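You operate a simulated robot arm through the tools that you are given. There is no shell and no other tool.

You are at the controls of a simulated robot arm. One attempt, no reset.

## Task
Reset the tripped pump breaker and shut the box.
Fine: that circuit's wall switch goes off first and on again last; push the breaker to OFF, then ON.

The check looks at the end state, three seconds after you hand in, the way a careful person would. Anything else that was tipped, shoved, dropped, spilled or broken makes it a failure.

## Robot
A 7-joint arm with a two-finger parallel gripper, fixed in place. Base frame: the origin is at the foot of the arm, x ahead of it, y to its left, z up. Readings come in m, rad, newtons and seconds.
Its first joint turns from -2.897 to 2.897 rad. Payload 4.4 kg.
The TCP is the grasp point between the finger pads, 0.023 m short of the fingertips. In the tool frame z runs along the fingers and y along their closing line. Largest opening 0.094 m; finger width 0.038, thickness 0.01; the body of the gripper, 0.054 by 0.096 m, starts 0.039 m behind the TCP.
Orientation is told as [roll, pitch, yaw] about the base's x, y, z axes, in that order, counted from this pose: with the fingers straight down and closing along the base's y, the tool's x points along the base's -x, its y along +y and its z along -z.

## Interface
- The arm moves only by the tool arm_command. Its argument "moves" is a list of rows, each a list of 3 entries, a list of its own where there are three numbers: the shift along the tool's x, y, z in m, then the turn, a rotation vector about the tool's x, y, z in rad, then the gripper command, from -1 (shut) to 1 (fully open), values between in proportion. In form: [[[x, y, z], [rx, ry, rz], hand], ...]. A call has 1 to 20 rows; each row is the pose to reach, as a shift and turn from the pose commanded when the call began, along the tool's axes at that moment. Each row takes 0.2 s and may step no farther than 0.05 m and 0.15 rad from the row before; otherwise, or with a gripper value out of range, the whole call is refused. A pose out of reach is approached as far as the arm can. The call stops where the force on the tool passes 90 N (or 10 N more than at its start, if that is more) or the arm is blocked; 0.2 s more then pass. The fingers move at their own pace (about 0.072 m/s each) and stop on an object; they squeeze with about 44 N. The grip force told is the motor's: it shows also when the fingers shut on nothing. Time passes only in rows, and 0.2 s behind the last, so rows that repeat a pose let the fingers close. The reply holds the time, the measured pose of the TCP, the force on the tool along the base axes, the opening and the grip force, in the units named above and with some noise, with the torque about the TCP (base axes, N m) and any sound that the robot's microphone picked up.
- Cameras (640 x 400 px; columns grow to the right, rows downward): "scene" is fixed at [0.0506, -0.5004, 1.8759]; the picture's right is [0.46, -0.89, 0.00], its down [-0.47, -0.24, -0.85] and it looks along [0.75, 0.39, -0.53] (base axes); focal length 231 px, centre (320, 200). "wrist" rides on the gripper at [0.086, 0.016, -0.074] in the tool frame; the picture's right is [-0.18, 0.98, 0.00], its down [-0.58, -0.11, -0.81] and it looks along [-0.79, -0.15, 0.59] (tool axes); focal length 243 px, centre (320, 200). There is no depth. A picture from a camera that has moved, and an enlarged one, comes with that camera's place and axes in the base frame and with its lens. The place of the scene camera against the robot may be out by one fixed shift of up to 0.018 m in any direction.
- snapshot(camera): a new picture of that camera. It takes no simulated time.
- zoom(camera, box): a new picture of the part [left, top, right, bottom] of that camera's present view, enlarged. It takes no simulated time.
- sign_off(): hands the job in; it is judged then, once.

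Nothing tells you positions but the pictures and the camera data. Unless the task says otherwise, let go and move clear before handing in.

The tools are called after "Call:" by a JSON object that holds its "method" and its "body". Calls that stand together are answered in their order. arm_command: Moves the arm, as the interface text tells. Its arguments: {"type":"object","properties":{"moves":{"type":"array","items":{"type":"array"}}},"required":["moves"]} The other tools are called the same way: snapshot (camera) takes a picture; zoom (camera, box) takes an enlarged picture of a part of a camera's view; sign_off () hands the job in.

At the start:

```text
time_s: 0.0
tool_pos: [0.5676, 0.3174, 1.5814]
orientation: [0.0, 0.0, 0.0]
force: [-0.1, -0.1, 0.7]
ft_torque: [0.0, 0.0, 0.02]
finger_gap: 0.0941
grasp_force: 0.1
```

scene: 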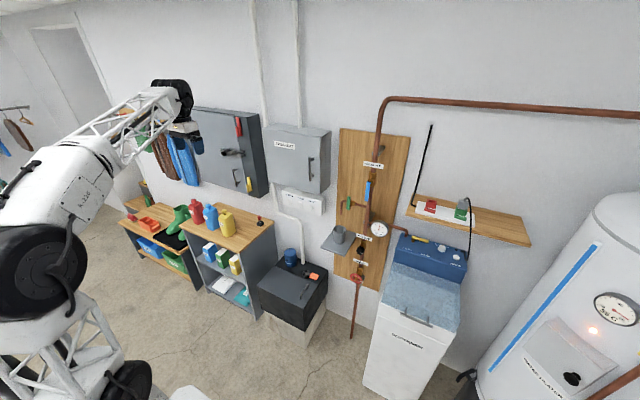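
wrist: 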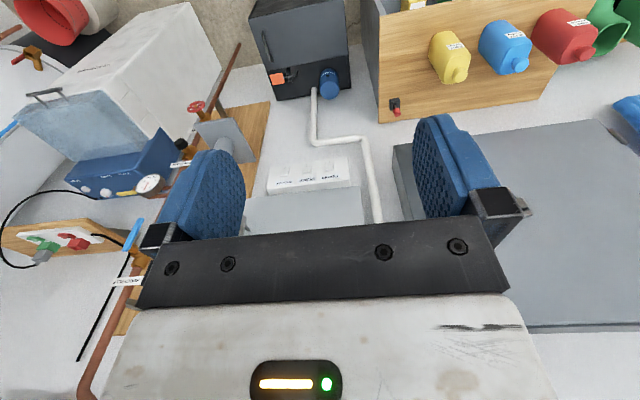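

I see a utility room with a grey breaker box (labelled) on the wall, a strip of wall switches under it, and other things nearby. I'll zoom in on the box and the switches before moving.

Call:
{"method": "zoom", "body": {"camera": "scene", "box": [240, 110, 360, 230]}}

Call:
{"method": "zoom", "body": {"camera": "scene", "box": [270, 175, 340, 220]}}

Call:
{"method": "zoom", "body": {"camera": "wrist", "box": [230, 130, 410, 240]}}

Call:
{"method": "zoom", "body": {"camera": "scene", "box": [320, 120, 640, 320]}}

```text
3.33 times, centred on (300, 170) of scene
camera zoom: at [0.0506, -0.5004, 1.8759], right [0.46, -0.89, 0.0], down [-0.47, -0.24, -0.85], along [0.75, 0.39, -0.53], focal length 771 px, centre (387, 300)
```

zoom: 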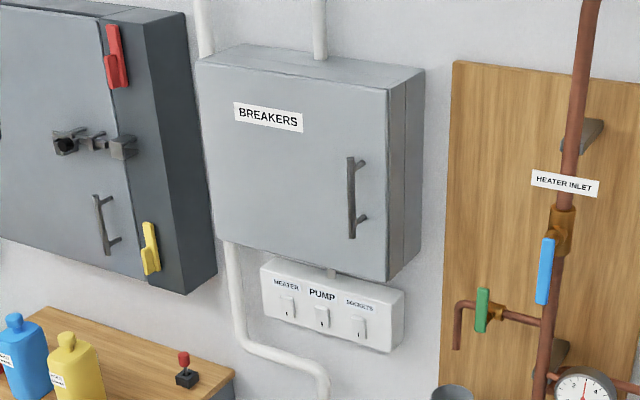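

```text
8.89 times, centred on (305, 198) of scene
camera zoom: at [0.0506, -0.5004, 1.8759], right [0.46, -0.89, 0.0], down [-0.47, -0.24, -0.85], along [0.75, 0.39, -0.53], focal length 2057 px, centre (453, 222)
```

zoom: 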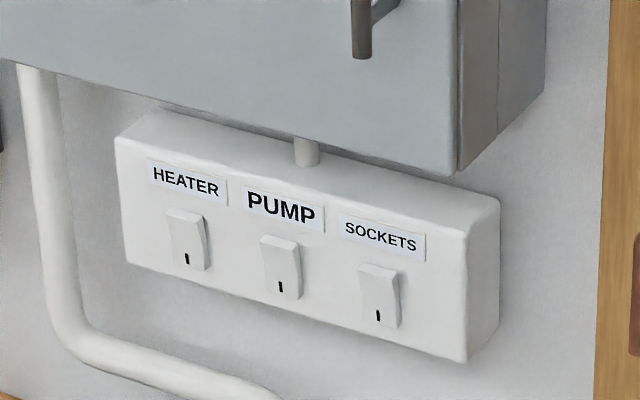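

```text
3.56 times, centred on (320, 185) of wrist
camera zoom: at [0.4815, 0.3341, 1.6555], right [0.18, 0.98, 0.0], down [0.58, -0.11, 0.81], along [0.79, -0.15, -0.59], focal length 863 px, centre (320, 253)
```

zoom: 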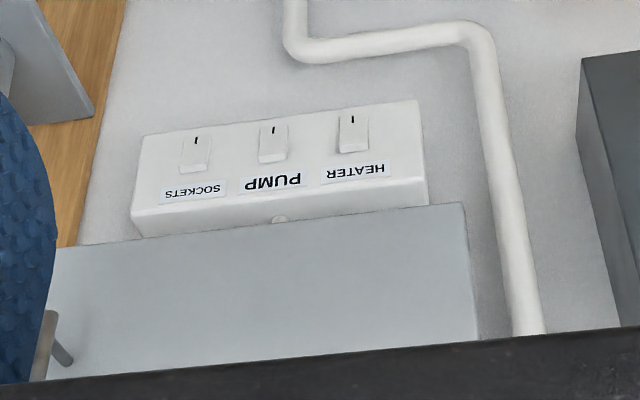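

```text
2.00 times, centred on (480, 220) of scene
camera zoom: at [0.0506, -0.5004, 1.8759], right [0.46, -0.89, 0.0], down [-0.47, -0.24, -0.85], along [0.75, 0.39, -0.53], focal length 463 px, centre (0, 160)
```

zoom: 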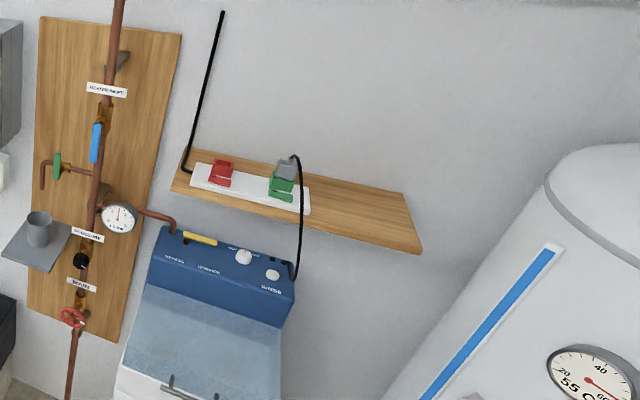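

The room's wall faces -x. The PUMP rocker is at about (1.088, 0.176, 1.065). The breaker door's front is at x≈1.02, y from 0 to 0.35, with its handle near y≈0.045, z≈1.38 and the hinge on the left. First I'll swing the tool to horizontal, well away from the wall.

Call:
{"method": "arm_command", "body": {"moves": [[[-0.005, -0.01, 0.016], [0, -0.143, 0], -1], [[-0.01, -0.02, 0.032], [0, -0.286, 0], -1], [[-0.014, -0.03, 0.048], [0, -0.428, 0], -1], [[-0.019, -0.043, 0.065], [0, -0.571, 0], -1], [[-0.024, -0.053, 0.082], [0, -0.714, 0], -1], [[-0.028, -0.064, 0.098], [0, -0.857, 0], -1], [[-0.033, -0.075, 0.115], [0, -1.0, 0], -1], [[-0.038, -0.085, 0.131], [0, -1.142, 0], -1], [[-0.043, -0.096, 0.147], [0, -1.285, 0], -1], [[-0.047, -0.107, 0.164], [0, -1.428, 0], -1], [[-0.052, -0.117, 0.18], [0, -1.5708, 0], -1], [[-0.052, -0.117, 0.18], [0, -1.5708, 0], -1]]}}

```text
time_s: 2.6
tool_pos: [0.6185, 0.2007, 1.4016]
orientation: [2.719, -1.569, -2.718]
force: [-0.7, -0.7, 0.0]
ft_torque: [0.0, 0.06, 0.0]
finger_gap: 0.0001
grasp_force: 42.4
```

The tool is now level and pointing at the wall, near (0.62, 0.20, 1.40). I'll look at both cameras.

Call:
{"method": "snapshot", "body": {"camera": "scene"}}

Call:
{"method": "snapshot", "body": {"camera": "wrist"}}

```text
taken
```

scene: 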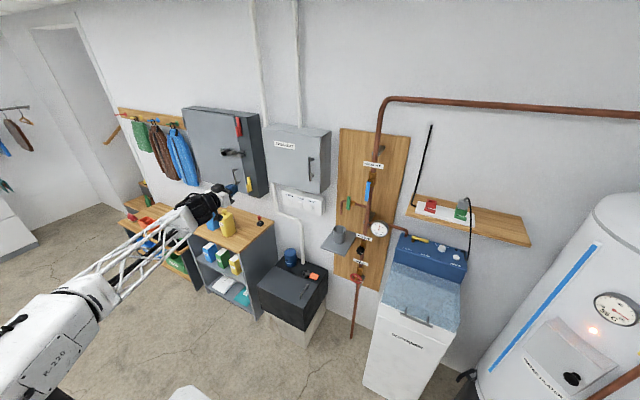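

```text
taken
camera wrist: at [0.5455, 0.2169, 1.3153], right [0.0, 0.98, 0.19], down [-0.81, -0.11, 0.58], along [0.59, -0.15, 0.79], focal length 243 px, centre (320, 200)
```

wrist: 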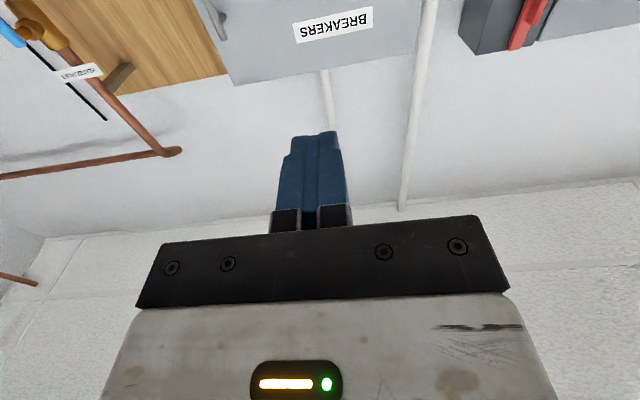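

I'll roll the tool 90° so the fingertip is thin vertically and the camera sits on the left. In the same move I'll bring it down in front of the switch strip, stopping well short of it.

Call:
{"method": "arm_command", "body": {"moves": [[[0.025, -0.002, 0.02], [0, 0, 0.143], -1], [[0.05, -0.004, 0.04], [0, 0, 0.286], -1], [[0.075, -0.006, 0.06], [0, 0, 0.428], -1], [[0.1, -0.008, 0.08], [0, 0, 0.571], -1], [[0.125, -0.01, 0.1], [0, 0, 0.714], -1], [[0.15, -0.012, 0.12], [0, 0, 0.857], -1], [[0.175, -0.014, 0.14], [0, 0, 1.0], -1], [[0.2, -0.016, 0.16], [0, 0, 1.142], -1], [[0.225, -0.018, 0.18], [0, 0, 1.285], -1], [[0.25, -0.02, 0.2], [0, 0, 1.428], -1], [[0.275, -0.022, 0.22], [0, 0, 1.5708], -1], [[0.3, -0.025, 0.24], [0, 0, 1.5708], -1], [[0.3, -0.025, 0.24], [0, 0, 1.5708], -1]]}}

Call:
{"method": "snapshot", "body": {"camera": "scene"}}

Call:
{"method": "snapshot", "body": {"camera": "wrist"}}

```text
time_s: 5.4
tool_pos: [0.8919, 0.1657, 1.243]
orientation: [1.378, -0.027, -1.542]
force: [-0.5, 0.2, 0.8]
ft_torque: [-0.03, 0.04, -0.02]
finger_gap: 0.0
grasp_force: 42.9
out of reach, approached as far as the arm can: row 7, 8, 9, 10, 11, 12, 13
```

```text
taken
```

scene: 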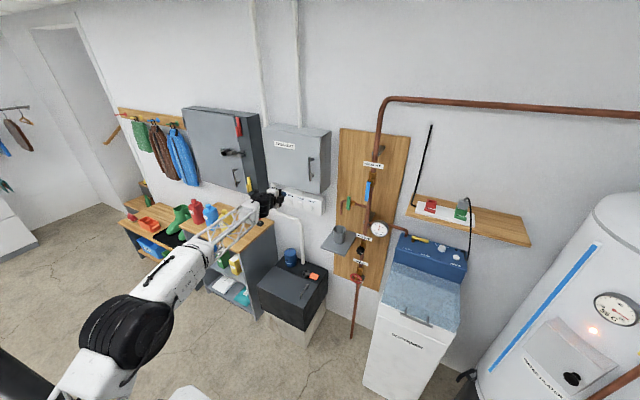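

```text
taken
camera wrist: at [0.8209, 0.2506, 1.2719], right [0.19, -0.15, 0.97], down [-0.8, -0.6, 0.06], along [0.57, -0.78, -0.24], focal length 243 px, centre (320, 200)
```

wrist: 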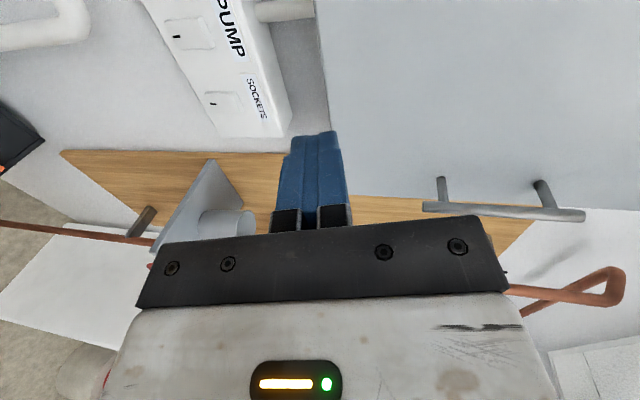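

The level pose with that roll isn't reachable this low: the arm stopped at (0.89, 0.166, 1.243), tilted about 11° down. Before trying another orientation I'll use this close view to check the switches.

Call:
{"method": "zoom", "body": {"camera": "wrist", "box": [130, 0, 300, 140]}}

Call:
{"method": "zoom", "body": {"camera": "scene", "box": [235, 110, 345, 230]}}

```text
2.86 times, centred on (215, 70) of wrist
camera zoom: at [0.8209, 0.2506, 1.2719], right [0.19, -0.15, 0.97], down [-0.8, -0.6, 0.06], along [0.57, -0.78, -0.24], focal length 693 px, centre (620, 571)
```

zoom: 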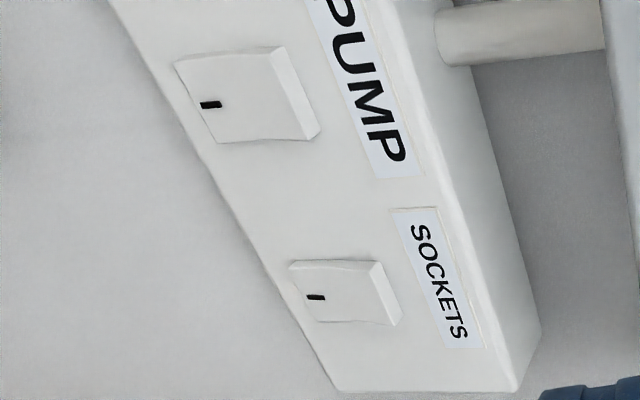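

```text
3.33 times, centred on (290, 170) of scene
camera zoom: at [0.0506, -0.5004, 1.8759], right [0.46, -0.89, 0.0], down [-0.47, -0.24, -0.85], along [0.75, 0.39, -0.53], focal length 771 px, centre (420, 300)
```

zoom: 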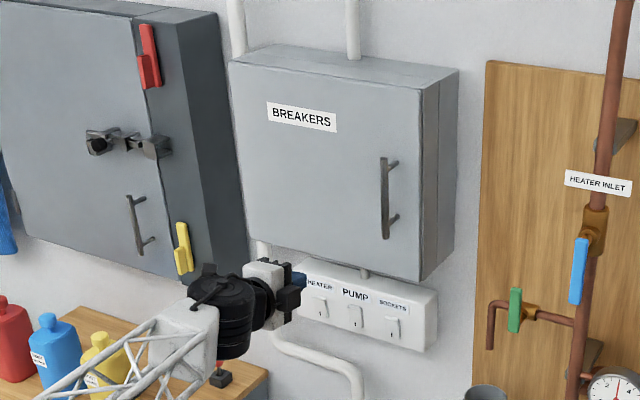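

The rockers' tops stick out and their bottoms, with the "I" mark, are pressed in, so all three are ON and pressing the top of PUMP turns it off. I'll try rolling back to zero roll with the tool tilted about 30° down, which should be easier to reach. First, a null row to see where the command stands.

Call:
{"method": "arm_command", "body": {"moves": [[[0, 0, 0], [0, 0, 0], -1]]}}

```text
time_s: 5.8
tool_pos: [0.8928, 0.1653, 1.2449]
orientation: [1.379, -0.028, -1.543]
force: [0.1, -0.5, 0.1]
ft_torque: [-0.01, 0.0, -0.02]
finger_gap: 0.0
grasp_force: 42.7
```

The command follows the pose actually reached. I'll roll the tool back by 90°, backing away slightly as I do.

Call:
{"method": "arm_command", "body": {"moves": [[[0, 0, -0.008], [0, 0, -0.143], -1], [[0, 0, -0.016], [0, 0, -0.286], -1], [[0, 0, -0.024], [0, 0, -0.428], -1], [[0, 0, -0.032], [0, 0, -0.571], -1], [[0, 0, -0.04], [0, 0, -0.714], -1], [[0, 0, -0.048], [0, 0, -0.857], -1], [[0, 0, -0.056], [0, 0, -1.0], -1], [[0, 0, -0.064], [0, 0, -1.142], -1], [[0, 0, -0.072], [0, 0, -1.285], -1], [[0, 0, -0.08], [0, 0, -1.428], -1], [[0, 0, -0.08], [0, 0, -1.5708], -1]]}}

Call:
{"method": "snapshot", "body": {"camera": "scene"}}

Call:
{"method": "snapshot", "body": {"camera": "wrist"}}

```text
time_s: 8.2
tool_pos: [0.8134, 0.1635, 1.2582]
orientation: [-0.16, -1.377, 0.185]
force: [-0.1, -0.1, -0.1]
ft_torque: [-0.01, -0.02, 0.0]
finger_gap: 0.0
grasp_force: 42.1
```

```text
taken
```

scene: 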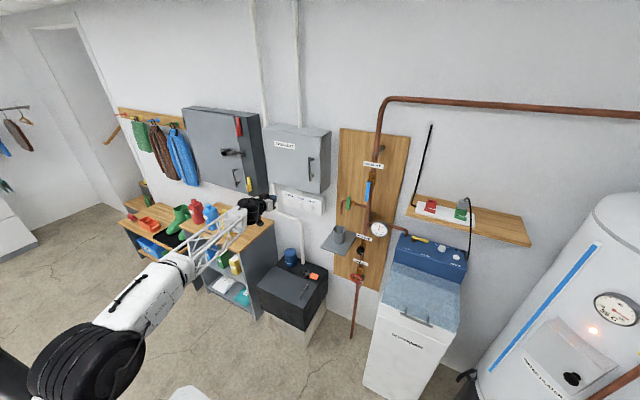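

```text
taken
camera wrist: at [0.725, 0.1748, 1.1866], right [0.01, 0.99, 0.15], down [-0.68, -0.11, 0.73], along [0.73, -0.11, 0.67], focal length 243 px, centre (320, 200)
```

wrist: 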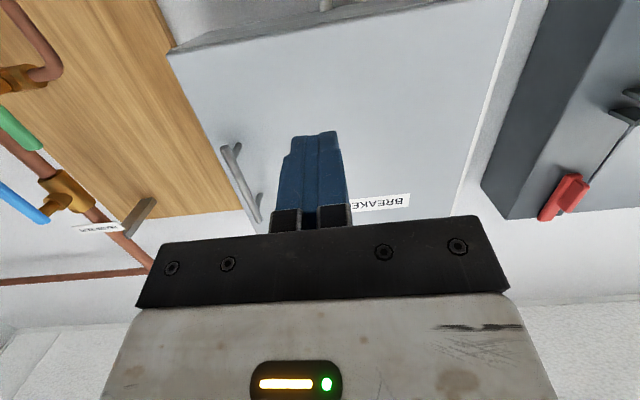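

Roll restored with no limits hit. Next I'll tilt the nose down to about 30° and lower it in front of the switches, still well short of them.

Call:
{"method": "arm_command", "body": {"moves": [[[0.02, 0.003, 0.01], [0, 0.055, 0], -1], [[0.04, 0.006, 0.02], [0, 0.11, 0], -1], [[0.06, 0.008, 0.03], [0, 0.165, 0], -1], [[0.08, 0.011, 0.04], [0, 0.22, 0], -1], [[0.1, 0.014, 0.05], [0, 0.275, 0], -1], [[0.118, 0.016, 0.061], [0, 0.33, 0], -1]]}}

Call:
{"method": "snapshot", "body": {"camera": "scene"}}

Call:
{"method": "snapshot", "body": {"camera": "wrist"}}

```text
time_s: 9.6
tool_pos: [0.8523, 0.1773, 1.1301]
orientation: [-0.058, -1.047, 0.076]
force: [0.7, 0.6, -0.2]
ft_torque: [0.02, 0.01, 0.03]
finger_gap: 0.0
grasp_force: 42.1
```

```text
taken
```

scene: 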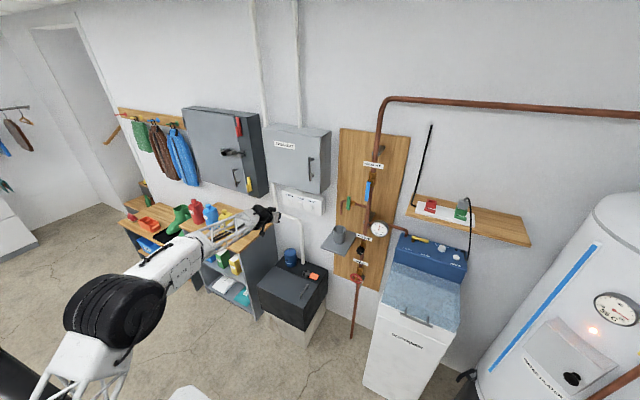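

```text
taken
camera wrist: at [0.7441, 0.1885, 1.0913], right [0.06, 0.99, 0.13], down [-0.41, -0.09, 0.91], along [0.91, -0.11, 0.4], focal length 243 px, centre (320, 200)
```

wrist: 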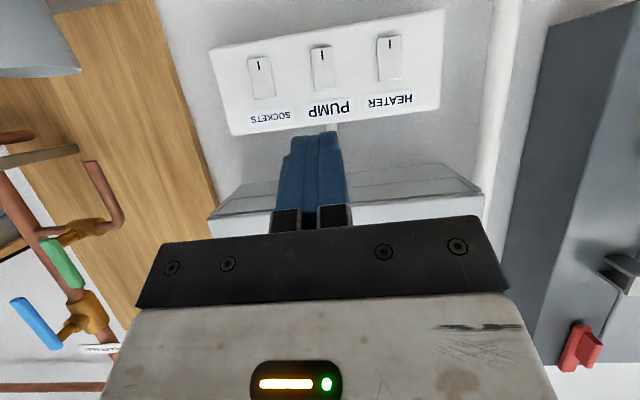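

The tool is now reachable at 30° down, and the camera faces the switch strip (the picture is upside down). I'll zoom to fix the PUMP rocker's position.

Call:
{"method": "zoom", "body": {"camera": "wrist", "box": [200, 0, 450, 156]}}

```text
2.56 times, centred on (325, 78) of wrist
camera zoom: at [0.7441, 0.1885, 1.0913], right [0.06, 0.99, 0.13], down [-0.41, -0.09, 0.91], along [0.91, -0.11, 0.4], focal length 621 px, centre (307, 512)
```

zoom: 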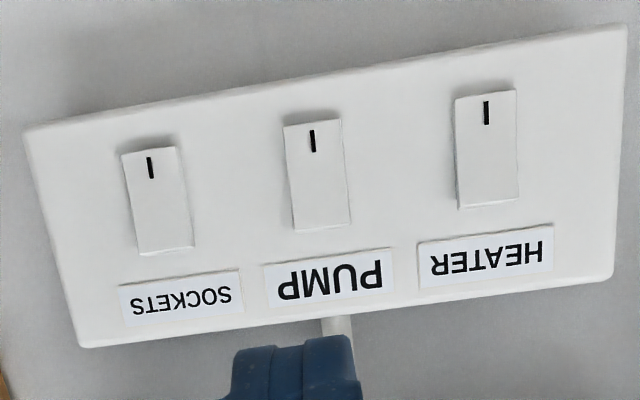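

The PUMP rocker is centred at y≈0.175 and spans z≈1.041 to 1.086. I'll approach with the finger's upper edge at its upper half, stopping about 3 cm short.

Call:
{"method": "arm_command", "body": {"moves": [[[-0.006, -0.001, 0.029], [0, 0, 0], -1], [[-0.011, -0.002, 0.058], [0, 0, 0], -1], [[-0.017, -0.003, 0.087], [0, 0, 0], -1], [[-0.022, -0.004, 0.116], [0, 0, 0], -1], [[-0.028, -0.005, 0.145], [0, 0, 0], -1], [[-0.0332, -0.0059, 0.1743], [0, 0, 0], -1]]}}

Call:
{"method": "snapshot", "body": {"camera": "wrist"}}

Call:
{"method": "zoom", "body": {"camera": "scene", "box": [235, 150, 345, 230]}}

```text
time_s: 11.0
tool_pos: [1.0203, 0.1753, 1.0718]
orientation: [-0.055, -1.049, 0.074]
force: [0.1, 0.5, 0.9]
ft_torque: [0.01, 0.02, 0.02]
finger_gap: 0.0002
grasp_force: 41.9
```

```text
taken
camera wrist: at [0.9126, 0.1869, 1.034], right [0.06, 0.99, 0.13], down [-0.41, -0.09, 0.91], along [0.91, -0.11, 0.4], focal length 243 px, centre (320, 200)
```

wrist: 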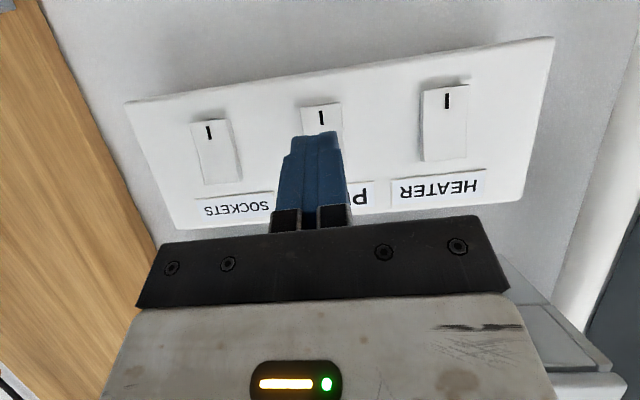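

```text
5.00 times, centred on (290, 190) of scene
camera zoom: at [0.0506, -0.5004, 1.8759], right [0.46, -0.89, 0.0], down [-0.47, -0.24, -0.85], along [0.75, 0.39, -0.53], focal length 1157 px, centre (470, 250)
```

zoom: 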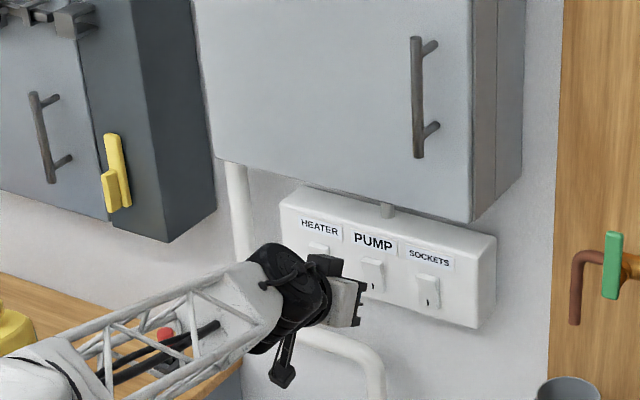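

The fingertip lines up with the PUMP rocker in y. I'll push slowly along +x against its upper half.

Call:
{"method": "arm_command", "body": {"moves": [[[-0.003, -0.0002, 0.0052], [0, 0, 0], -1], [[-0.006, -0.0003, 0.0104], [0, 0, 0], -1], [[-0.009, -0.0005, 0.0156], [0, 0, 0], -1], [[-0.0115, -0.0006, 0.0199], [0, 0, 0], -1], [[-0.014, -0.0007, 0.0243], [0, 0, 0], -1]]}}

Call:
{"method": "snapshot", "body": {"camera": "wrist"}}

```text
time_s: 12.2
tool_pos: [1.0481, 0.1744, 1.0729]
orientation: [-0.057, -1.049, 0.078]
force: [0.6, -0.3, 0.4]
ft_torque: [-0.04, -0.01, -0.03]
finger_gap: 0.0001
grasp_force: 42.3
```

```text
taken
camera wrist: at [0.9403, 0.1859, 1.0335], right [0.06, 0.99, 0.13], down [-0.41, -0.09, 0.91], along [0.91, -0.11, 0.4], focal length 243 px, centre (320, 200)
```

wrist: 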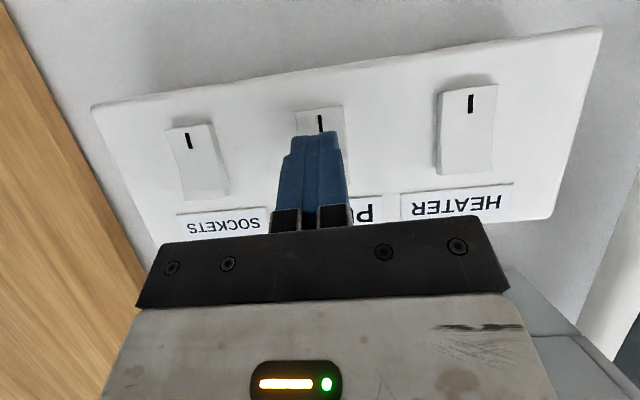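

No contact yet, so I'll keep pushing in 2 mm steps.

Call:
{"method": "arm_command", "body": {"moves": [[[-0.001, 0, 0.0017], [0, 0, 0], -1], [[-0.002, 0, 0.0035], [0, 0, 0], -1], [[-0.003, 0, 0.0052], [0, 0, 0], -1], [[-0.004, 0, 0.0069], [0, 0, 0], -1]]}}

Call:
{"method": "zoom", "body": {"camera": "wrist", "box": [150, 60, 510, 240]}}

```text
time_s: 13.2
tool_pos: [1.0524, 0.1734, 1.0724]
orientation: [-0.058, -1.044, 0.074]
force: [-62.1, -7.6, 7.0]
ft_torque: [-0.15, -0.55, -0.21]
finger_gap: 0.0
grasp_force: 42.4
stopped in row 4: the force on the tool passed its limit at 104 N (the readings are from after the stop); the commanded pose is now the measured one
```

```text
1.78 times, centred on (330, 150) of wrist
camera zoom: at [0.9447, 0.1863, 1.0339], right [0.07, 0.99, 0.13], down [-0.4, -0.09, 0.91], along [0.91, -0.11, 0.39], focal length 431 px, centre (302, 289)
```

zoom: 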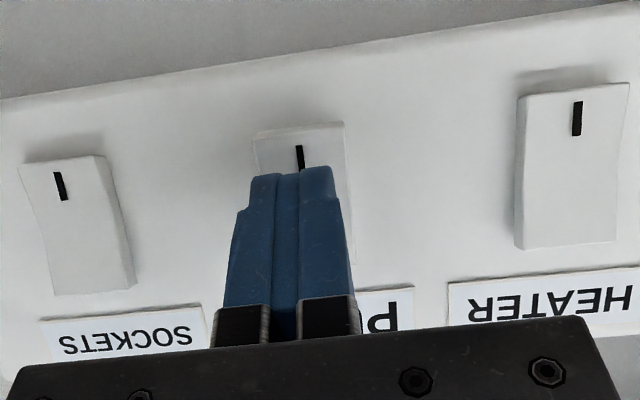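

The push hit the force limit, and 62 N remained afterwards. I'll back off to see whether the rocker flipped.

Call:
{"method": "arm_command", "body": {"moves": [[[0.005, 0, -0.0087], [0, 0, 0], -1], [[0.015, 0, -0.026], [0, 0, 0], -1], [[0.03, 0, -0.052], [0, 0, 0], -1], [[0.05, 0, -0.08], [0, 0, 0], -1]]}}

Call:
{"method": "zoom", "body": {"camera": "wrist", "box": [150, 40, 510, 240]}}

Call:
{"method": "zoom", "body": {"camera": "scene", "box": [270, 175, 340, 220]}}

```text
time_s: 14.2
tool_pos: [0.959, 0.172, 1.0658]
orientation: [-0.06, -1.045, 0.076]
force: [1.0, -1.0, -0.8]
ft_torque: [-0.04, -0.03, 0.03]
finger_gap: 0.0001
grasp_force: 42.8
```

```text
1.78 times, centred on (330, 140) of wrist
camera zoom: at [0.8514, 0.1836, 1.0286], right [0.07, 0.99, 0.13], down [-0.4, -0.09, 0.91], along [0.91, -0.11, 0.39], focal length 431 px, centre (302, 307)
```

zoom: 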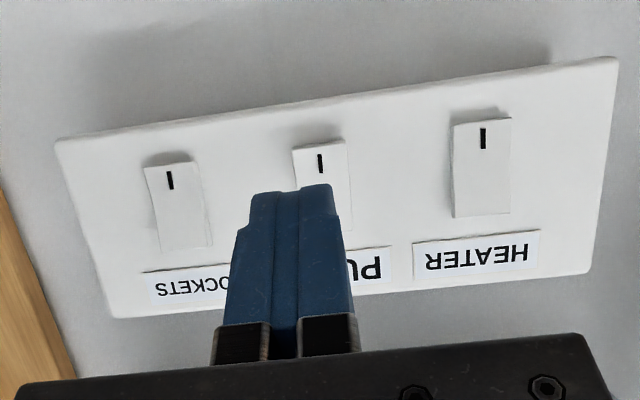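

```text
8.89 times, centred on (305, 198) of scene
camera zoom: at [0.0506, -0.5004, 1.8759], right [0.46, -0.89, 0.0], down [-0.47, -0.24, -0.85], along [0.75, 0.39, -0.53], focal length 2057 px, centre (453, 222)
```

zoom: 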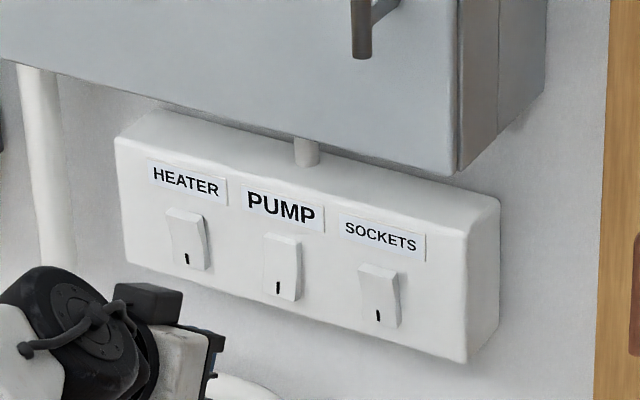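

The PUMP rocker looks changed compared with its neighbours. I'll zoom in tighter, then shift the hand left so the fingers don't block the wrist view.

Call:
{"method": "zoom", "body": {"camera": "scene", "box": [284, 195, 320, 215]}}

Call:
{"method": "arm_command", "body": {"moves": [[[0, 0.03, 0], [0, 0, 0], -1], [[0, 0.06, 0], [0, 0, 0], -1], [[0, 0.09, 0], [0, 0, 0], -1]]}}

Call:
{"method": "zoom", "body": {"camera": "wrist", "box": [100, 20, 400, 190]}}

```text
16.00 times, centred on (302, 205) of scene
camera zoom: at [0.0506, -0.5004, 1.8759], right [0.46, -0.89, 0.0], down [-0.47, -0.24, -0.85], along [0.75, 0.39, -0.53], focal length 3702 px, centre (608, 120)
```

zoom: 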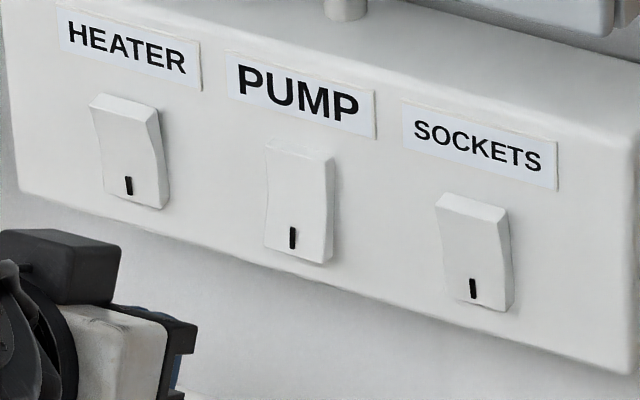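

```text
time_s: 14.9
tool_pos: [0.9562, 0.2617, 1.0651]
orientation: [-0.056, -1.045, 0.075]
force: [-1.2, 0.1, -0.3]
ft_torque: [-0.03, 0.03, -0.02]
finger_gap: 0.0
grasp_force: 42.7
```

```text
2.13 times, centred on (250, 105) of wrist
camera zoom: at [0.8491, 0.2732, 1.0268], right [0.07, 0.99, 0.13], down [-0.4, -0.09, 0.91], along [0.91, -0.11, 0.39], focal length 518 px, centre (469, 403)
```

zoom: 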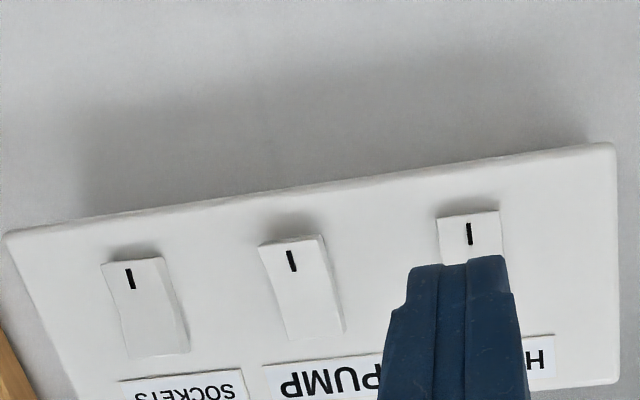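

The PUMP rocker's top is now in and its bottom out, so it's OFF; HEATER and SOCKETS are unchanged. Next is the box door: its handle bar is at about x≈0.975, y≈0.040, z from 1.318 to 1.45. I'll retreat, rise, level the tool and open the gripper.

Call:
{"method": "arm_command", "body": {"moves": [[[-0.0215, -0.0218, -0.0253], [0, -0.0436, 0], -1], [[-0.043, -0.0437, -0.0506], [0, -0.087, 0], -1], [[-0.0646, -0.0655, -0.0758], [0, -0.131, 0], 0], [[-0.0861, -0.0874, -0.1011], [0, -0.174, 0], 1], [[-0.1077, -0.1092, -0.1264], [0, -0.218, 0], 1], [[-0.1292, -0.131, -0.1517], [0, -0.262, 0], 1], [[-0.1507, -0.1529, -0.177], [0, -0.305, 0], 1], [[-0.1722, -0.1747, -0.2022], [0, -0.349, 0], 1], [[-0.1938, -0.1966, -0.2275], [0, -0.392, 0], 1], [[-0.2153, -0.2184, -0.2528], [0, -0.436, 0], 1], [[-0.2153, -0.2184, -0.2528], [0, -0.436, 0], 1]]}}

Call:
{"method": "snapshot", "body": {"camera": "scene"}}

Call:
{"method": "snapshot", "body": {"camera": "wrist"}}

```text
time_s: 17.4
tool_pos: [0.8512, 0.0491, 1.3856]
orientation: [-0.314, -1.477, 0.341]
force: [0.4, 0.9, -0.5]
ft_torque: [-0.02, 0.03, 0.01]
finger_gap: 0.094
grasp_force: 0.1
```

```text
taken
```

scene: 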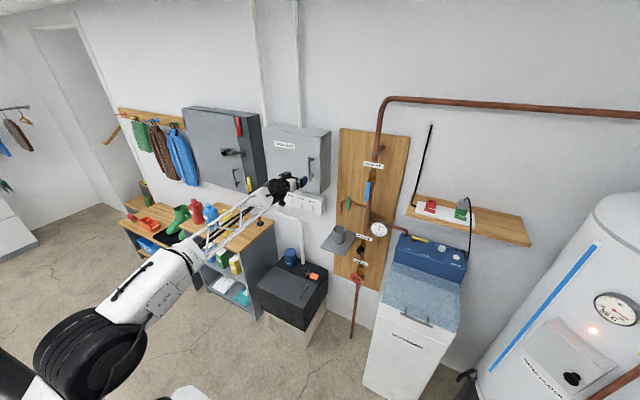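

```text
taken
camera wrist: at [0.7692, 0.0605, 1.304], right [-0.01, 0.99, 0.16], down [-0.75, -0.11, 0.65], along [0.66, -0.11, 0.74], focal length 243 px, centre (320, 200)
```

wrist: 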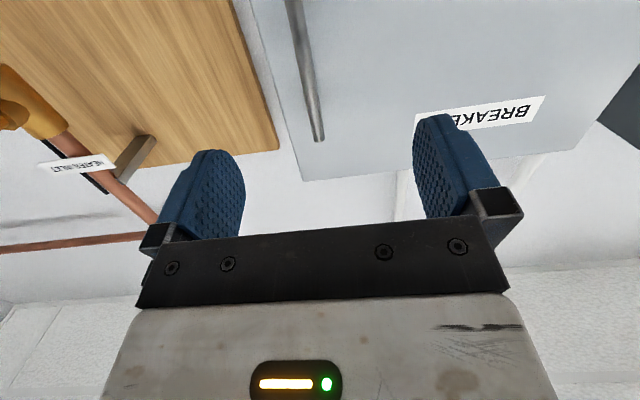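

The bar is confirmed at y≈0.039, with its top at z≈1.445. I'll advance until the bar sits between the fingers, then close on it.

Call:
{"method": "arm_command", "body": {"moves": [[[-0.0025, -0.0034, 0.03], [0, 0, 0], 1], [[-0.005, -0.0068, 0.06], [0, 0, 0], 1], [[-0.0075, -0.0101, 0.09], [0, 0, 0], 1], [[-0.0098, -0.0135, 0.12], [0, 0, 0], 1], [[-0.0098, -0.0135, 0.12], [0, 0, 0], 1]]}}

Call:
{"method": "snapshot", "body": {"camera": "wrist"}}

Call:
{"method": "zoom", "body": {"camera": "scene", "box": [250, 110, 350, 210]}}

```text
time_s: 18.6
tool_pos: [0.9725, 0.0395, 1.383]
orientation: [-0.314, -1.479, 0.342]
force: [-0.1, -0.1, 0.9]
ft_torque: [-0.01, 0.06, -0.04]
finger_gap: 0.0941
grasp_force: 0.0
```

```text
taken
camera wrist: at [0.8903, 0.0508, 1.3029], right [-0.01, 0.99, 0.16], down [-0.75, -0.11, 0.65], along [0.66, -0.11, 0.74], focal length 243 px, centre (320, 200)
```

wrist: 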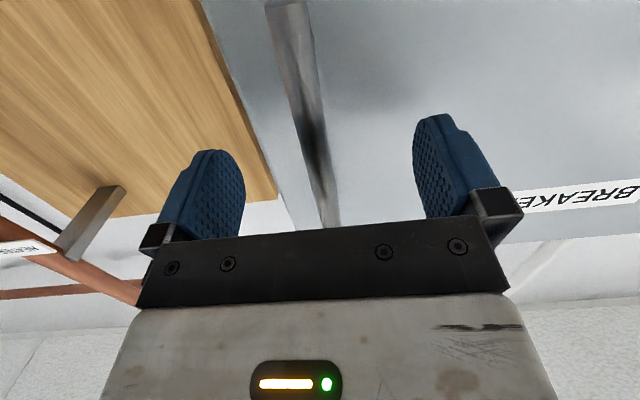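

```text
4.00 times, centred on (300, 160) of scene
camera zoom: at [0.0506, -0.5004, 1.8759], right [0.46, -0.89, 0.0], down [-0.47, -0.24, -0.85], along [0.75, 0.39, -0.53], focal length 926 px, centre (400, 360)
```

zoom: 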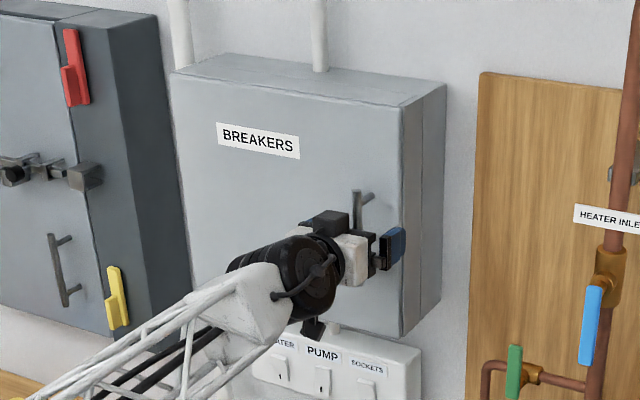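

The bar is between the fingers; closing now.

Call:
{"method": "arm_command", "body": {"moves": [[[0, 0, 0], [0, 0, 0], -1], [[0, 0, 0], [0, 0, 0], -1], [[0, 0, 0], [0, 0, 0], -1], [[0, 0, 0], [0, 0, 0], -1], [[0, 0, 0], [0, 0, 0], -1]]}}

Call:
{"method": "snapshot", "body": {"camera": "wrist"}}

```text
time_s: 19.8
tool_pos: [0.9713, 0.0398, 1.3831]
orientation: [-0.308, -1.478, 0.336]
force: [2.0, 12.9, -0.5]
ft_torque: [1.83, 0.18, 0.01]
finger_gap: 0.0127
grasp_force: 45.0
```

```text
taken
camera wrist: at [0.89, 0.0514, 1.3027], right [-0.01, 0.99, 0.16], down [-0.75, -0.11, 0.65], along [0.66, -0.11, 0.74], focal length 243 px, centre (320, 200)
```

wrist: 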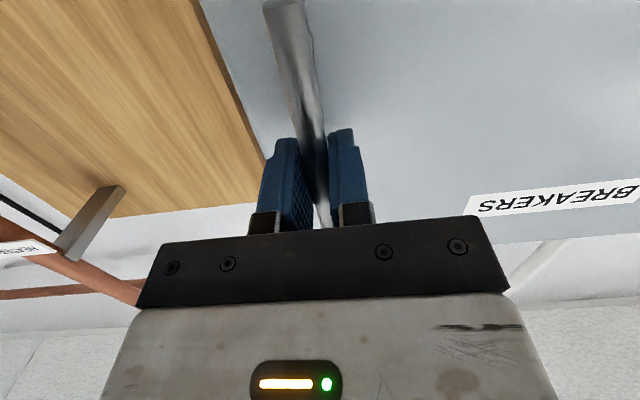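

The bar is gripped with a 12.7 mm gap. I'll pull the door open 10° along the arc about the left hinge, turning the hand with it.

Call:
{"method": "arm_command", "body": {"moves": [[[0.0005, 0.002, -0.0066], [0.0217, 0.0006, 0.002], -1], [[0.0011, 0.0041, -0.0132], [0.0434, 0.0013, 0.0039], -1], [[0.0021, 0.0089, -0.0264], [0.0869, 0.0025, 0.0078], -1], [[0.0031, 0.0141, -0.0393], [0.1303, 0.0038, 0.0117], -1], [[0.004, 0.0199, -0.0519], [0.1737, 0.005, 0.0155], -1], [[0.004, 0.0199, -0.0519], [0.1737, 0.005, 0.0155], -1]]}}

Call:
{"method": "zoom", "body": {"camera": "scene", "box": [240, 100, 360, 220]}}

Call:
{"method": "snapshot", "body": {"camera": "wrist"}}

```text
time_s: 21.0
tool_pos: [0.9219, 0.0521, 1.3835]
orientation: [-0.294, -1.478, 0.144]
force: [-8.4, -29.6, -1.2]
ft_torque: [1.77, -0.21, -0.13]
finger_gap: 0.0125
grasp_force: 45.2
stopped in row 6: the force on the tool passed its limit at 93 N (the readings are from after the stop); the commanded pose is now the measured one
```

```text
3.33 times, centred on (300, 160) of scene
camera zoom: at [0.0506, -0.5004, 1.8759], right [0.46, -0.89, 0.0], down [-0.47, -0.24, -0.85], along [0.75, 0.39, -0.53], focal length 771 px, centre (387, 333)
```

zoom: 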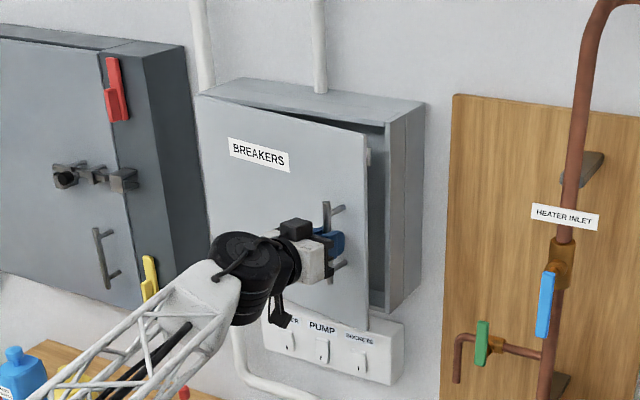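

```text
taken
camera wrist: at [0.8424, 0.0772, 1.303], right [0.16, 0.97, 0.16], down [-0.76, 0.02, 0.65], along [0.63, -0.23, 0.74], focal length 243 px, centre (320, 200)
```

wrist: 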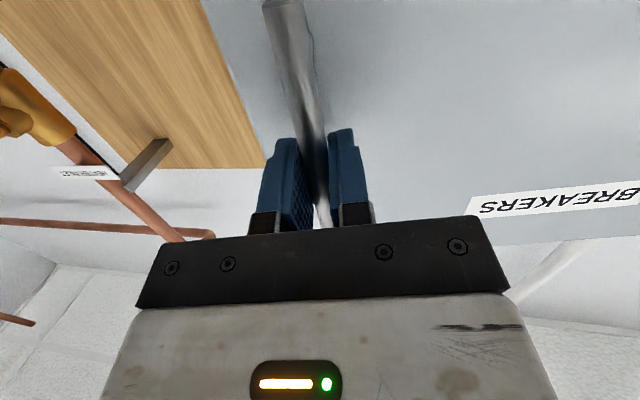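

The door is about 10° open. The side force says the hinge is near the front plane, at about (1.015, 0.35), so I'll continue another 25° on a corrected arc.

Call:
{"method": "arm_command", "body": {"moves": [[[0.0011, 0.0005, -0.0132], [0.0434, 0.0011, 0.0038], -1], [[0.0022, 0.0033, -0.0263], [0.0869, 0.0023, 0.0077], -1], [[0.0033, 0.0068, -0.0394], [0.1304, 0.0035, 0.0116], -1], [[0.0044, 0.011, -0.0523], [0.1738, 0.0047, 0.0155], -1], [[0.0054, 0.0156, -0.0651], [0.2172, 0.0058, 0.0193], -1], [[0.0064, 0.0209, -0.0776], [0.2607, 0.007, 0.0232], -1], [[0.0073, 0.0266, -0.09], [0.3041, 0.0082, 0.0271], -1], [[0.0082, 0.033, -0.102], [0.3476, 0.0094, 0.031], -1], [[0.009, 0.0398, -0.1138], [0.391, 0.0105, 0.0348], -1], [[0.0098, 0.0471, -0.1252], [0.4344, 0.0117, 0.0387], -1]]}}

Call:
{"method": "zoom", "body": {"camera": "scene", "box": [230, 100, 360, 230]}}

Call:
{"method": "snapshot", "body": {"camera": "wrist"}}

```text
time_s: 23.2
tool_pos: [0.8033, 0.1191, 1.3831]
orientation: [-0.31, -1.479, -0.272]
force: [2.5, 3.3, 5.7]
ft_torque: [1.85, -0.43, 0.03]
finger_gap: 0.0126
grasp_force: 44.8
```

```text
3.08 times, centred on (295, 165) of scene
camera zoom: at [0.0506, -0.5004, 1.8759], right [0.46, -0.89, 0.0], down [-0.47, -0.24, -0.85], along [0.75, 0.39, -0.53], focal length 712 px, centre (397, 308)
```

zoom: 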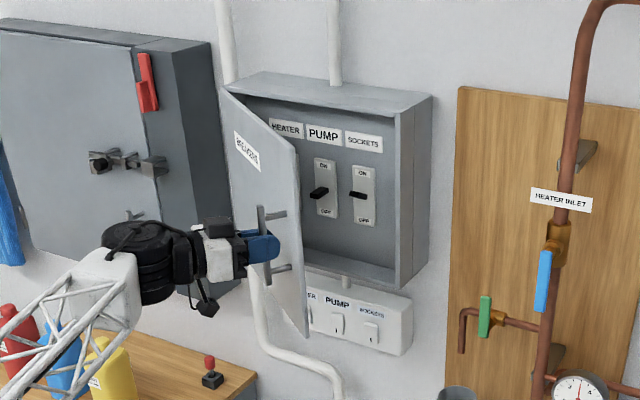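

```text
taken
camera wrist: at [0.7434, 0.175, 1.3029], right [0.56, 0.81, 0.16], down [-0.68, 0.34, 0.65], along [0.48, -0.47, 0.74], focal length 243 px, centre (320, 200)
```

wrist: 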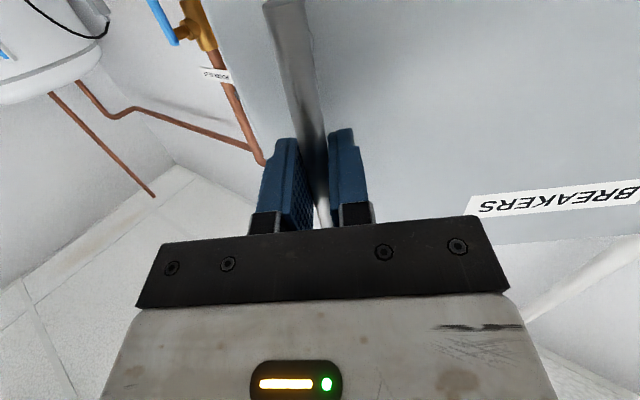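

The door is about 35° open with low forces, and I can see the three breakers (ON up, OFF down). I'll continue the arc to about 75°.

Call:
{"method": "arm_command", "body": {"moves": [[[0.0011, 0.0025, -0.0133], [0.0434, 0.0012, 0.0038], -1], [[0.0022, 0.0056, -0.0266], [0.0869, 0.0024, 0.0076], -1], [[0.0033, 0.0094, -0.0398], [0.1304, 0.0036, 0.0114], -1], [[0.0043, 0.0135, -0.0528], [0.1738, 0.0048, 0.0152], -1], [[0.0052, 0.0183, -0.0656], [0.2172, 0.006, 0.019], -1], [[0.0061, 0.0235, -0.0781], [0.2607, 0.0072, 0.0228], -1], [[0.0071, 0.0295, -0.0904], [0.3042, 0.0084, 0.0266], -1], [[0.008, 0.0358, -0.1024], [0.3476, 0.0096, 0.0305], -1], [[0.0088, 0.0428, -0.1142], [0.391, 0.0108, 0.0343], -1], [[0.0096, 0.0501, -0.1257], [0.4345, 0.012, 0.0381], -1], [[0.0104, 0.0582, -0.1367], [0.478, 0.0132, 0.0419], -1], [[0.0111, 0.0665, -0.1475], [0.5214, 0.0144, 0.0457], -1], [[0.0117, 0.0755, -0.1577], [0.5648, 0.0156, 0.0495], -1], [[0.0123, 0.0847, -0.1677], [0.6083, 0.0168, 0.0533], -1], [[0.0129, 0.0946, -0.1772], [0.6518, 0.018, 0.0571], -1], [[0.0134, 0.1047, -0.1865], [0.6952, 0.0195, 0.0609], -1]]}}

Call:
{"method": "snapshot", "body": {"camera": "scene"}}

Call:
{"method": "zoom", "body": {"camera": "scene", "box": [230, 100, 360, 230]}}

```text
time_s: 26.6
tool_pos: [0.7054, 0.3092, 1.3832]
orientation: [-0.325, -1.479, -0.958]
force: [-55.5, -8.4, -22.8]
ft_torque: [-0.14, -1.92, -0.22]
finger_gap: 0.0126
grasp_force: 45.0
```

```text
taken
```

scene: 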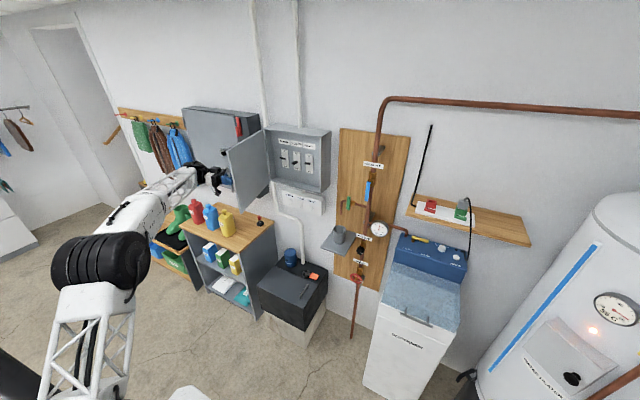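

```text
3.08 times, centred on (295, 165) of scene
camera zoom: at [0.0506, -0.5004, 1.8759], right [0.46, -0.89, 0.0], down [-0.47, -0.24, -0.85], along [0.75, 0.39, -0.53], focal length 712 px, centre (397, 308)
```

zoom: 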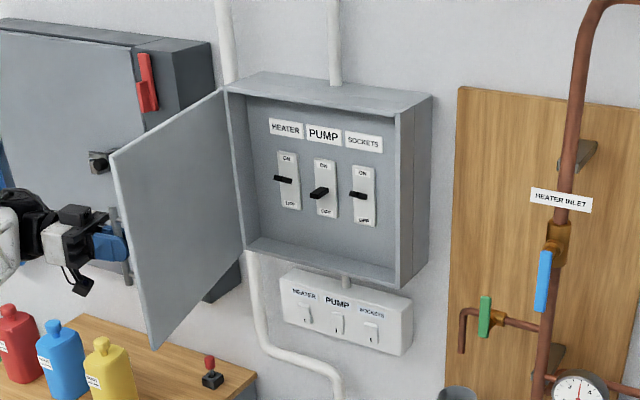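

The door is open about 75° and the breakers are in plain view. I'll zoom in on them before letting go of the handle.

Call:
{"method": "zoom", "body": {"camera": "scene", "box": [275, 135, 321, 175]}}

Call:
{"method": "arm_command", "body": {"moves": [[[0, 0, 0], [0, 0, 0], 0], [[0, 0, 0], [0, 0, 0], 0.6], [[0, 0, 0], [0, 0, 0], 1], [[0, 0, 0], [0, 0, 0], 1], [[0, 0, 0], [0, 0, 0], 1]]}}

Call:
{"method": "snapshot", "body": {"camera": "wrist"}}

```text
10.00 times, centred on (298, 155) of scene
camera zoom: at [0.0506, -0.5004, 1.8759], right [0.46, -0.89, 0.0], down [-0.47, -0.24, -0.85], along [0.75, 0.39, -0.53], focal length 2314 px, centre (540, 650)
```

zoom: 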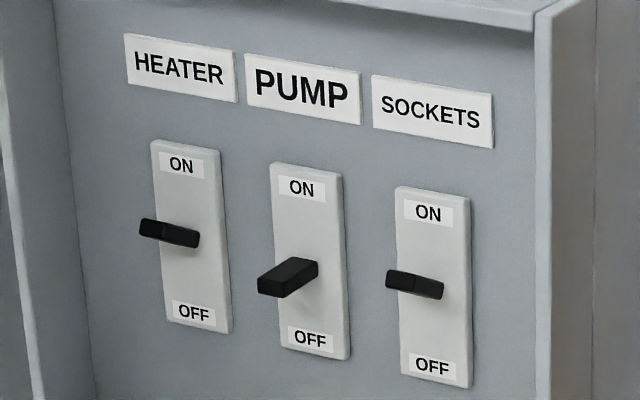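

```text
time_s: 27.8
tool_pos: [0.7048, 0.3091, 1.3838]
orientation: [-0.321, -1.477, -0.962]
force: [-0.2, -0.6, -0.1]
ft_torque: [0.0, 0.01, 0.0]
finger_gap: 0.0941
grasp_force: 0.0
```

```text
taken
camera wrist: at [0.696, 0.3908, 1.3033], right [0.95, 0.27, 0.15], down [-0.3, 0.7, 0.65], along [0.07, -0.67, 0.74], focal length 243 px, centre (320, 200)
```

wrist: 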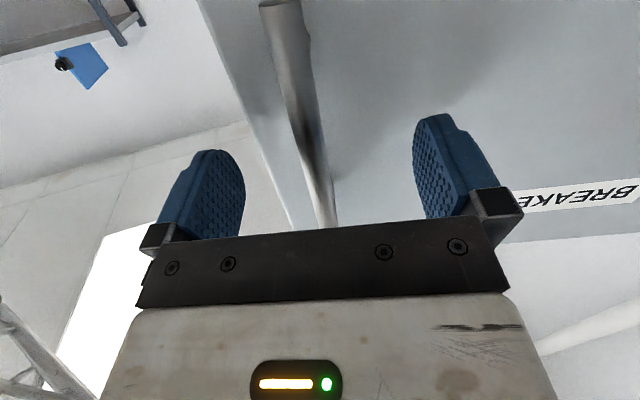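

Seen close up, the HEATER and SOCKETS levers are up at ON, while the PUMP lever sits in the middle (tripped). The handle is free now, so I'll retract, close the fingers and go round the door's free edge to its inner side, with the tool swung left so a fingertip can push it further open.

Call:
{"method": "arm_command", "body": {"moves": [[[0, 0, -0.033], [0, 0, 0], 1], [[0, 0, -0.066], [0, 0, 0], 1], [[0, 0, -0.1], [0, 0, 0], 1], [[0.0017, -0.0192, -0.0998], [-0.1394, -0.0041, -0.0124], -1], [[0.0033, -0.0383, -0.0995], [-0.2787, -0.0083, -0.0249], -1], [[0.005, -0.0575, -0.0993], [-0.4181, -0.0124, -0.0373], -1], [[0.0067, -0.0766, -0.099], [-0.5574, -0.0166, -0.0498], -1], [[0.0083, -0.0958, -0.0988], [-0.6968, -0.0207, -0.0622], -1], [[0.01, -0.1149, -0.0985], [-0.8361, -0.0249, -0.0747], -1], [[0.0116, -0.1341, -0.0983], [-0.9755, -0.029, -0.0871], -1], [[0.0133, -0.1532, -0.098], [-1.1148, -0.0332, -0.0996], -1], [[0.0102, -0.1646, -0.0598], [-1.2273, -0.0365, -0.1096], -1], [[0.0072, -0.176, -0.0216], [-1.3398, -0.0398, -0.1197], -1], [[0.0041, -0.1874, 0.0167], [-1.4523, -0.0432, -0.1297], -1], [[0.001, -0.1988, 0.0549], [-1.5648, -0.0465, -0.1398], -1], [[-0.002, -0.2102, 0.0931], [-1.6772, -0.0499, -0.1498], -1], [[-0.0051, -0.2216, 0.1313], [-1.7917, -0.0533, -0.16], -1]]}}

Call:
{"method": "snapshot", "body": {"camera": "scene"}}

Call:
{"method": "snapshot", "body": {"camera": "wrist"}}

```text
time_s: 31.4
tool_pos: [0.5292, 0.12, 1.3839]
orientation: [-0.332, -1.476, 0.848]
force: [-1.1, -1.3, -0.2]
ft_torque: [-0.04, 0.04, 0.02]
finger_gap: 0.0002
grasp_force: 41.9
```

```text
taken
```

scene: 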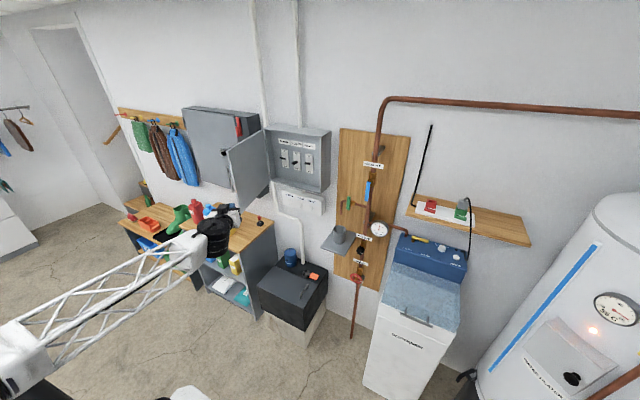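

```text
taken
camera wrist: at [0.4524, 0.0909, 1.3033], right [-0.48, 0.87, 0.15], down [-0.61, -0.45, 0.65], along [0.64, 0.22, 0.74], focal length 243 px, centre (320, 200)
```

wrist: 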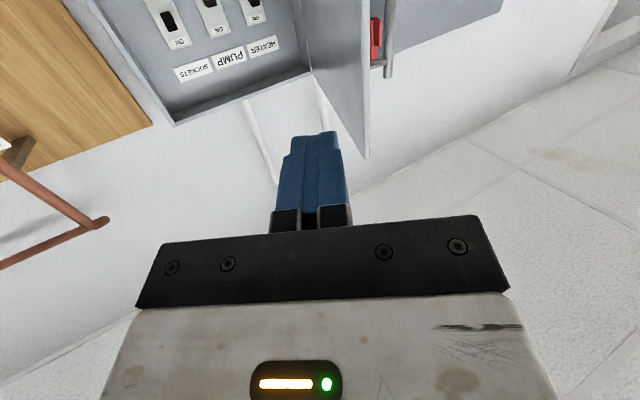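

The tool is now inside the swing of the door, at (0.53, 0.12). I'll move in beyond the free edge and gently push the door toward +y until it's about 105° open.

Call:
{"method": "arm_command", "body": {"moves": [[[-0.0029, -0.0082, 0.0345], [0, 0, 0], -1], [[-0.0057, -0.0165, 0.0691], [0, 0, 0], -1], [[-0.0086, -0.0247, 0.1036], [0, 0, 0], -1], [[-0.0114, -0.033, 0.1382], [0, 0, 0], -1], [[-0.0143, -0.0412, 0.1727], [0, 0, 0], -1], [[-0.0157, -0.0238, 0.1825], [0, 0, 0], -1], [[-0.0171, -0.0064, 0.1923], [0, 0, 0], -1], [[-0.0186, 0.0109, 0.2021], [0, 0, 0], -1], [[-0.02, 0.0283, 0.2119], [0, 0, 0], -1], [[-0.0214, 0.0457, 0.2218], [0, 0, 0], -1], [[-0.0228, 0.0631, 0.2316], [0, 0, 0], -1], [[-0.0242, 0.0804, 0.2414], [0, 0, 0], -1], [[-0.0257, 0.0978, 0.2512], [0, 0, 0], -1], [[-0.0271, 0.1152, 0.261], [0, 0, 0], -1], [[-0.0285, 0.1326, 0.2708], [0, 0, 0], -1], [[-0.0299, 0.1499, 0.2806], [0, 0, 0], -1], [[-0.0313, 0.1673, 0.2904], [0, 0, 0], -1]]}}

Call:
{"method": "snapshot", "body": {"camera": "scene"}}

Call:
{"method": "snapshot", "body": {"camera": "wrist"}}

```text
time_s: 35.0
tool_pos: [0.7012, 0.4104, 1.383]
orientation: [-0.337, -1.477, 0.851]
force: [-0.1, 0.0, 0.3]
ft_torque: [0.0, -0.02, 0.0]
finger_gap: 0.0
grasp_force: 41.9
```

```text
taken
```

scene: 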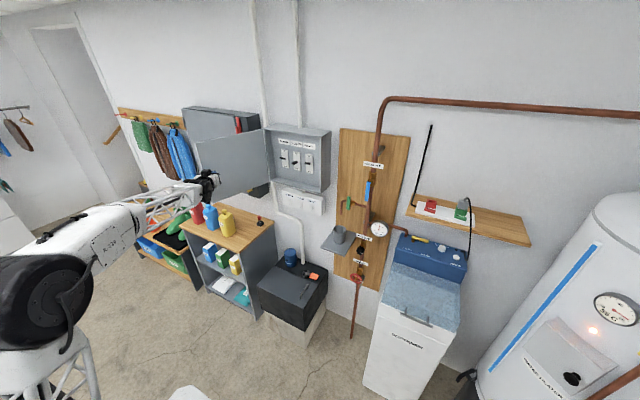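

```text
taken
camera wrist: at [0.624, 0.3813, 1.3038], right [-0.47, 0.87, 0.15], down [-0.61, -0.45, 0.65], along [0.64, 0.22, 0.74], focal length 243 px, centre (320, 200)
```

wrist: 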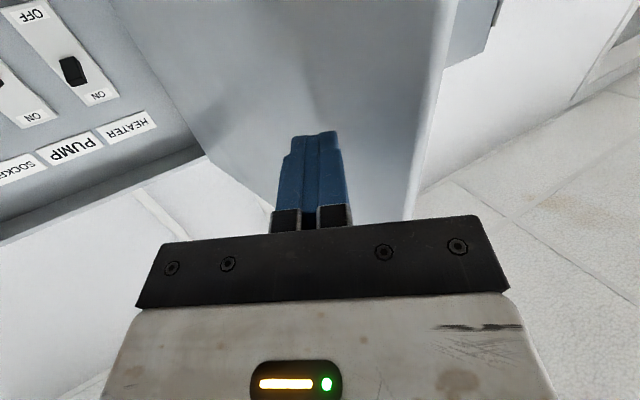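

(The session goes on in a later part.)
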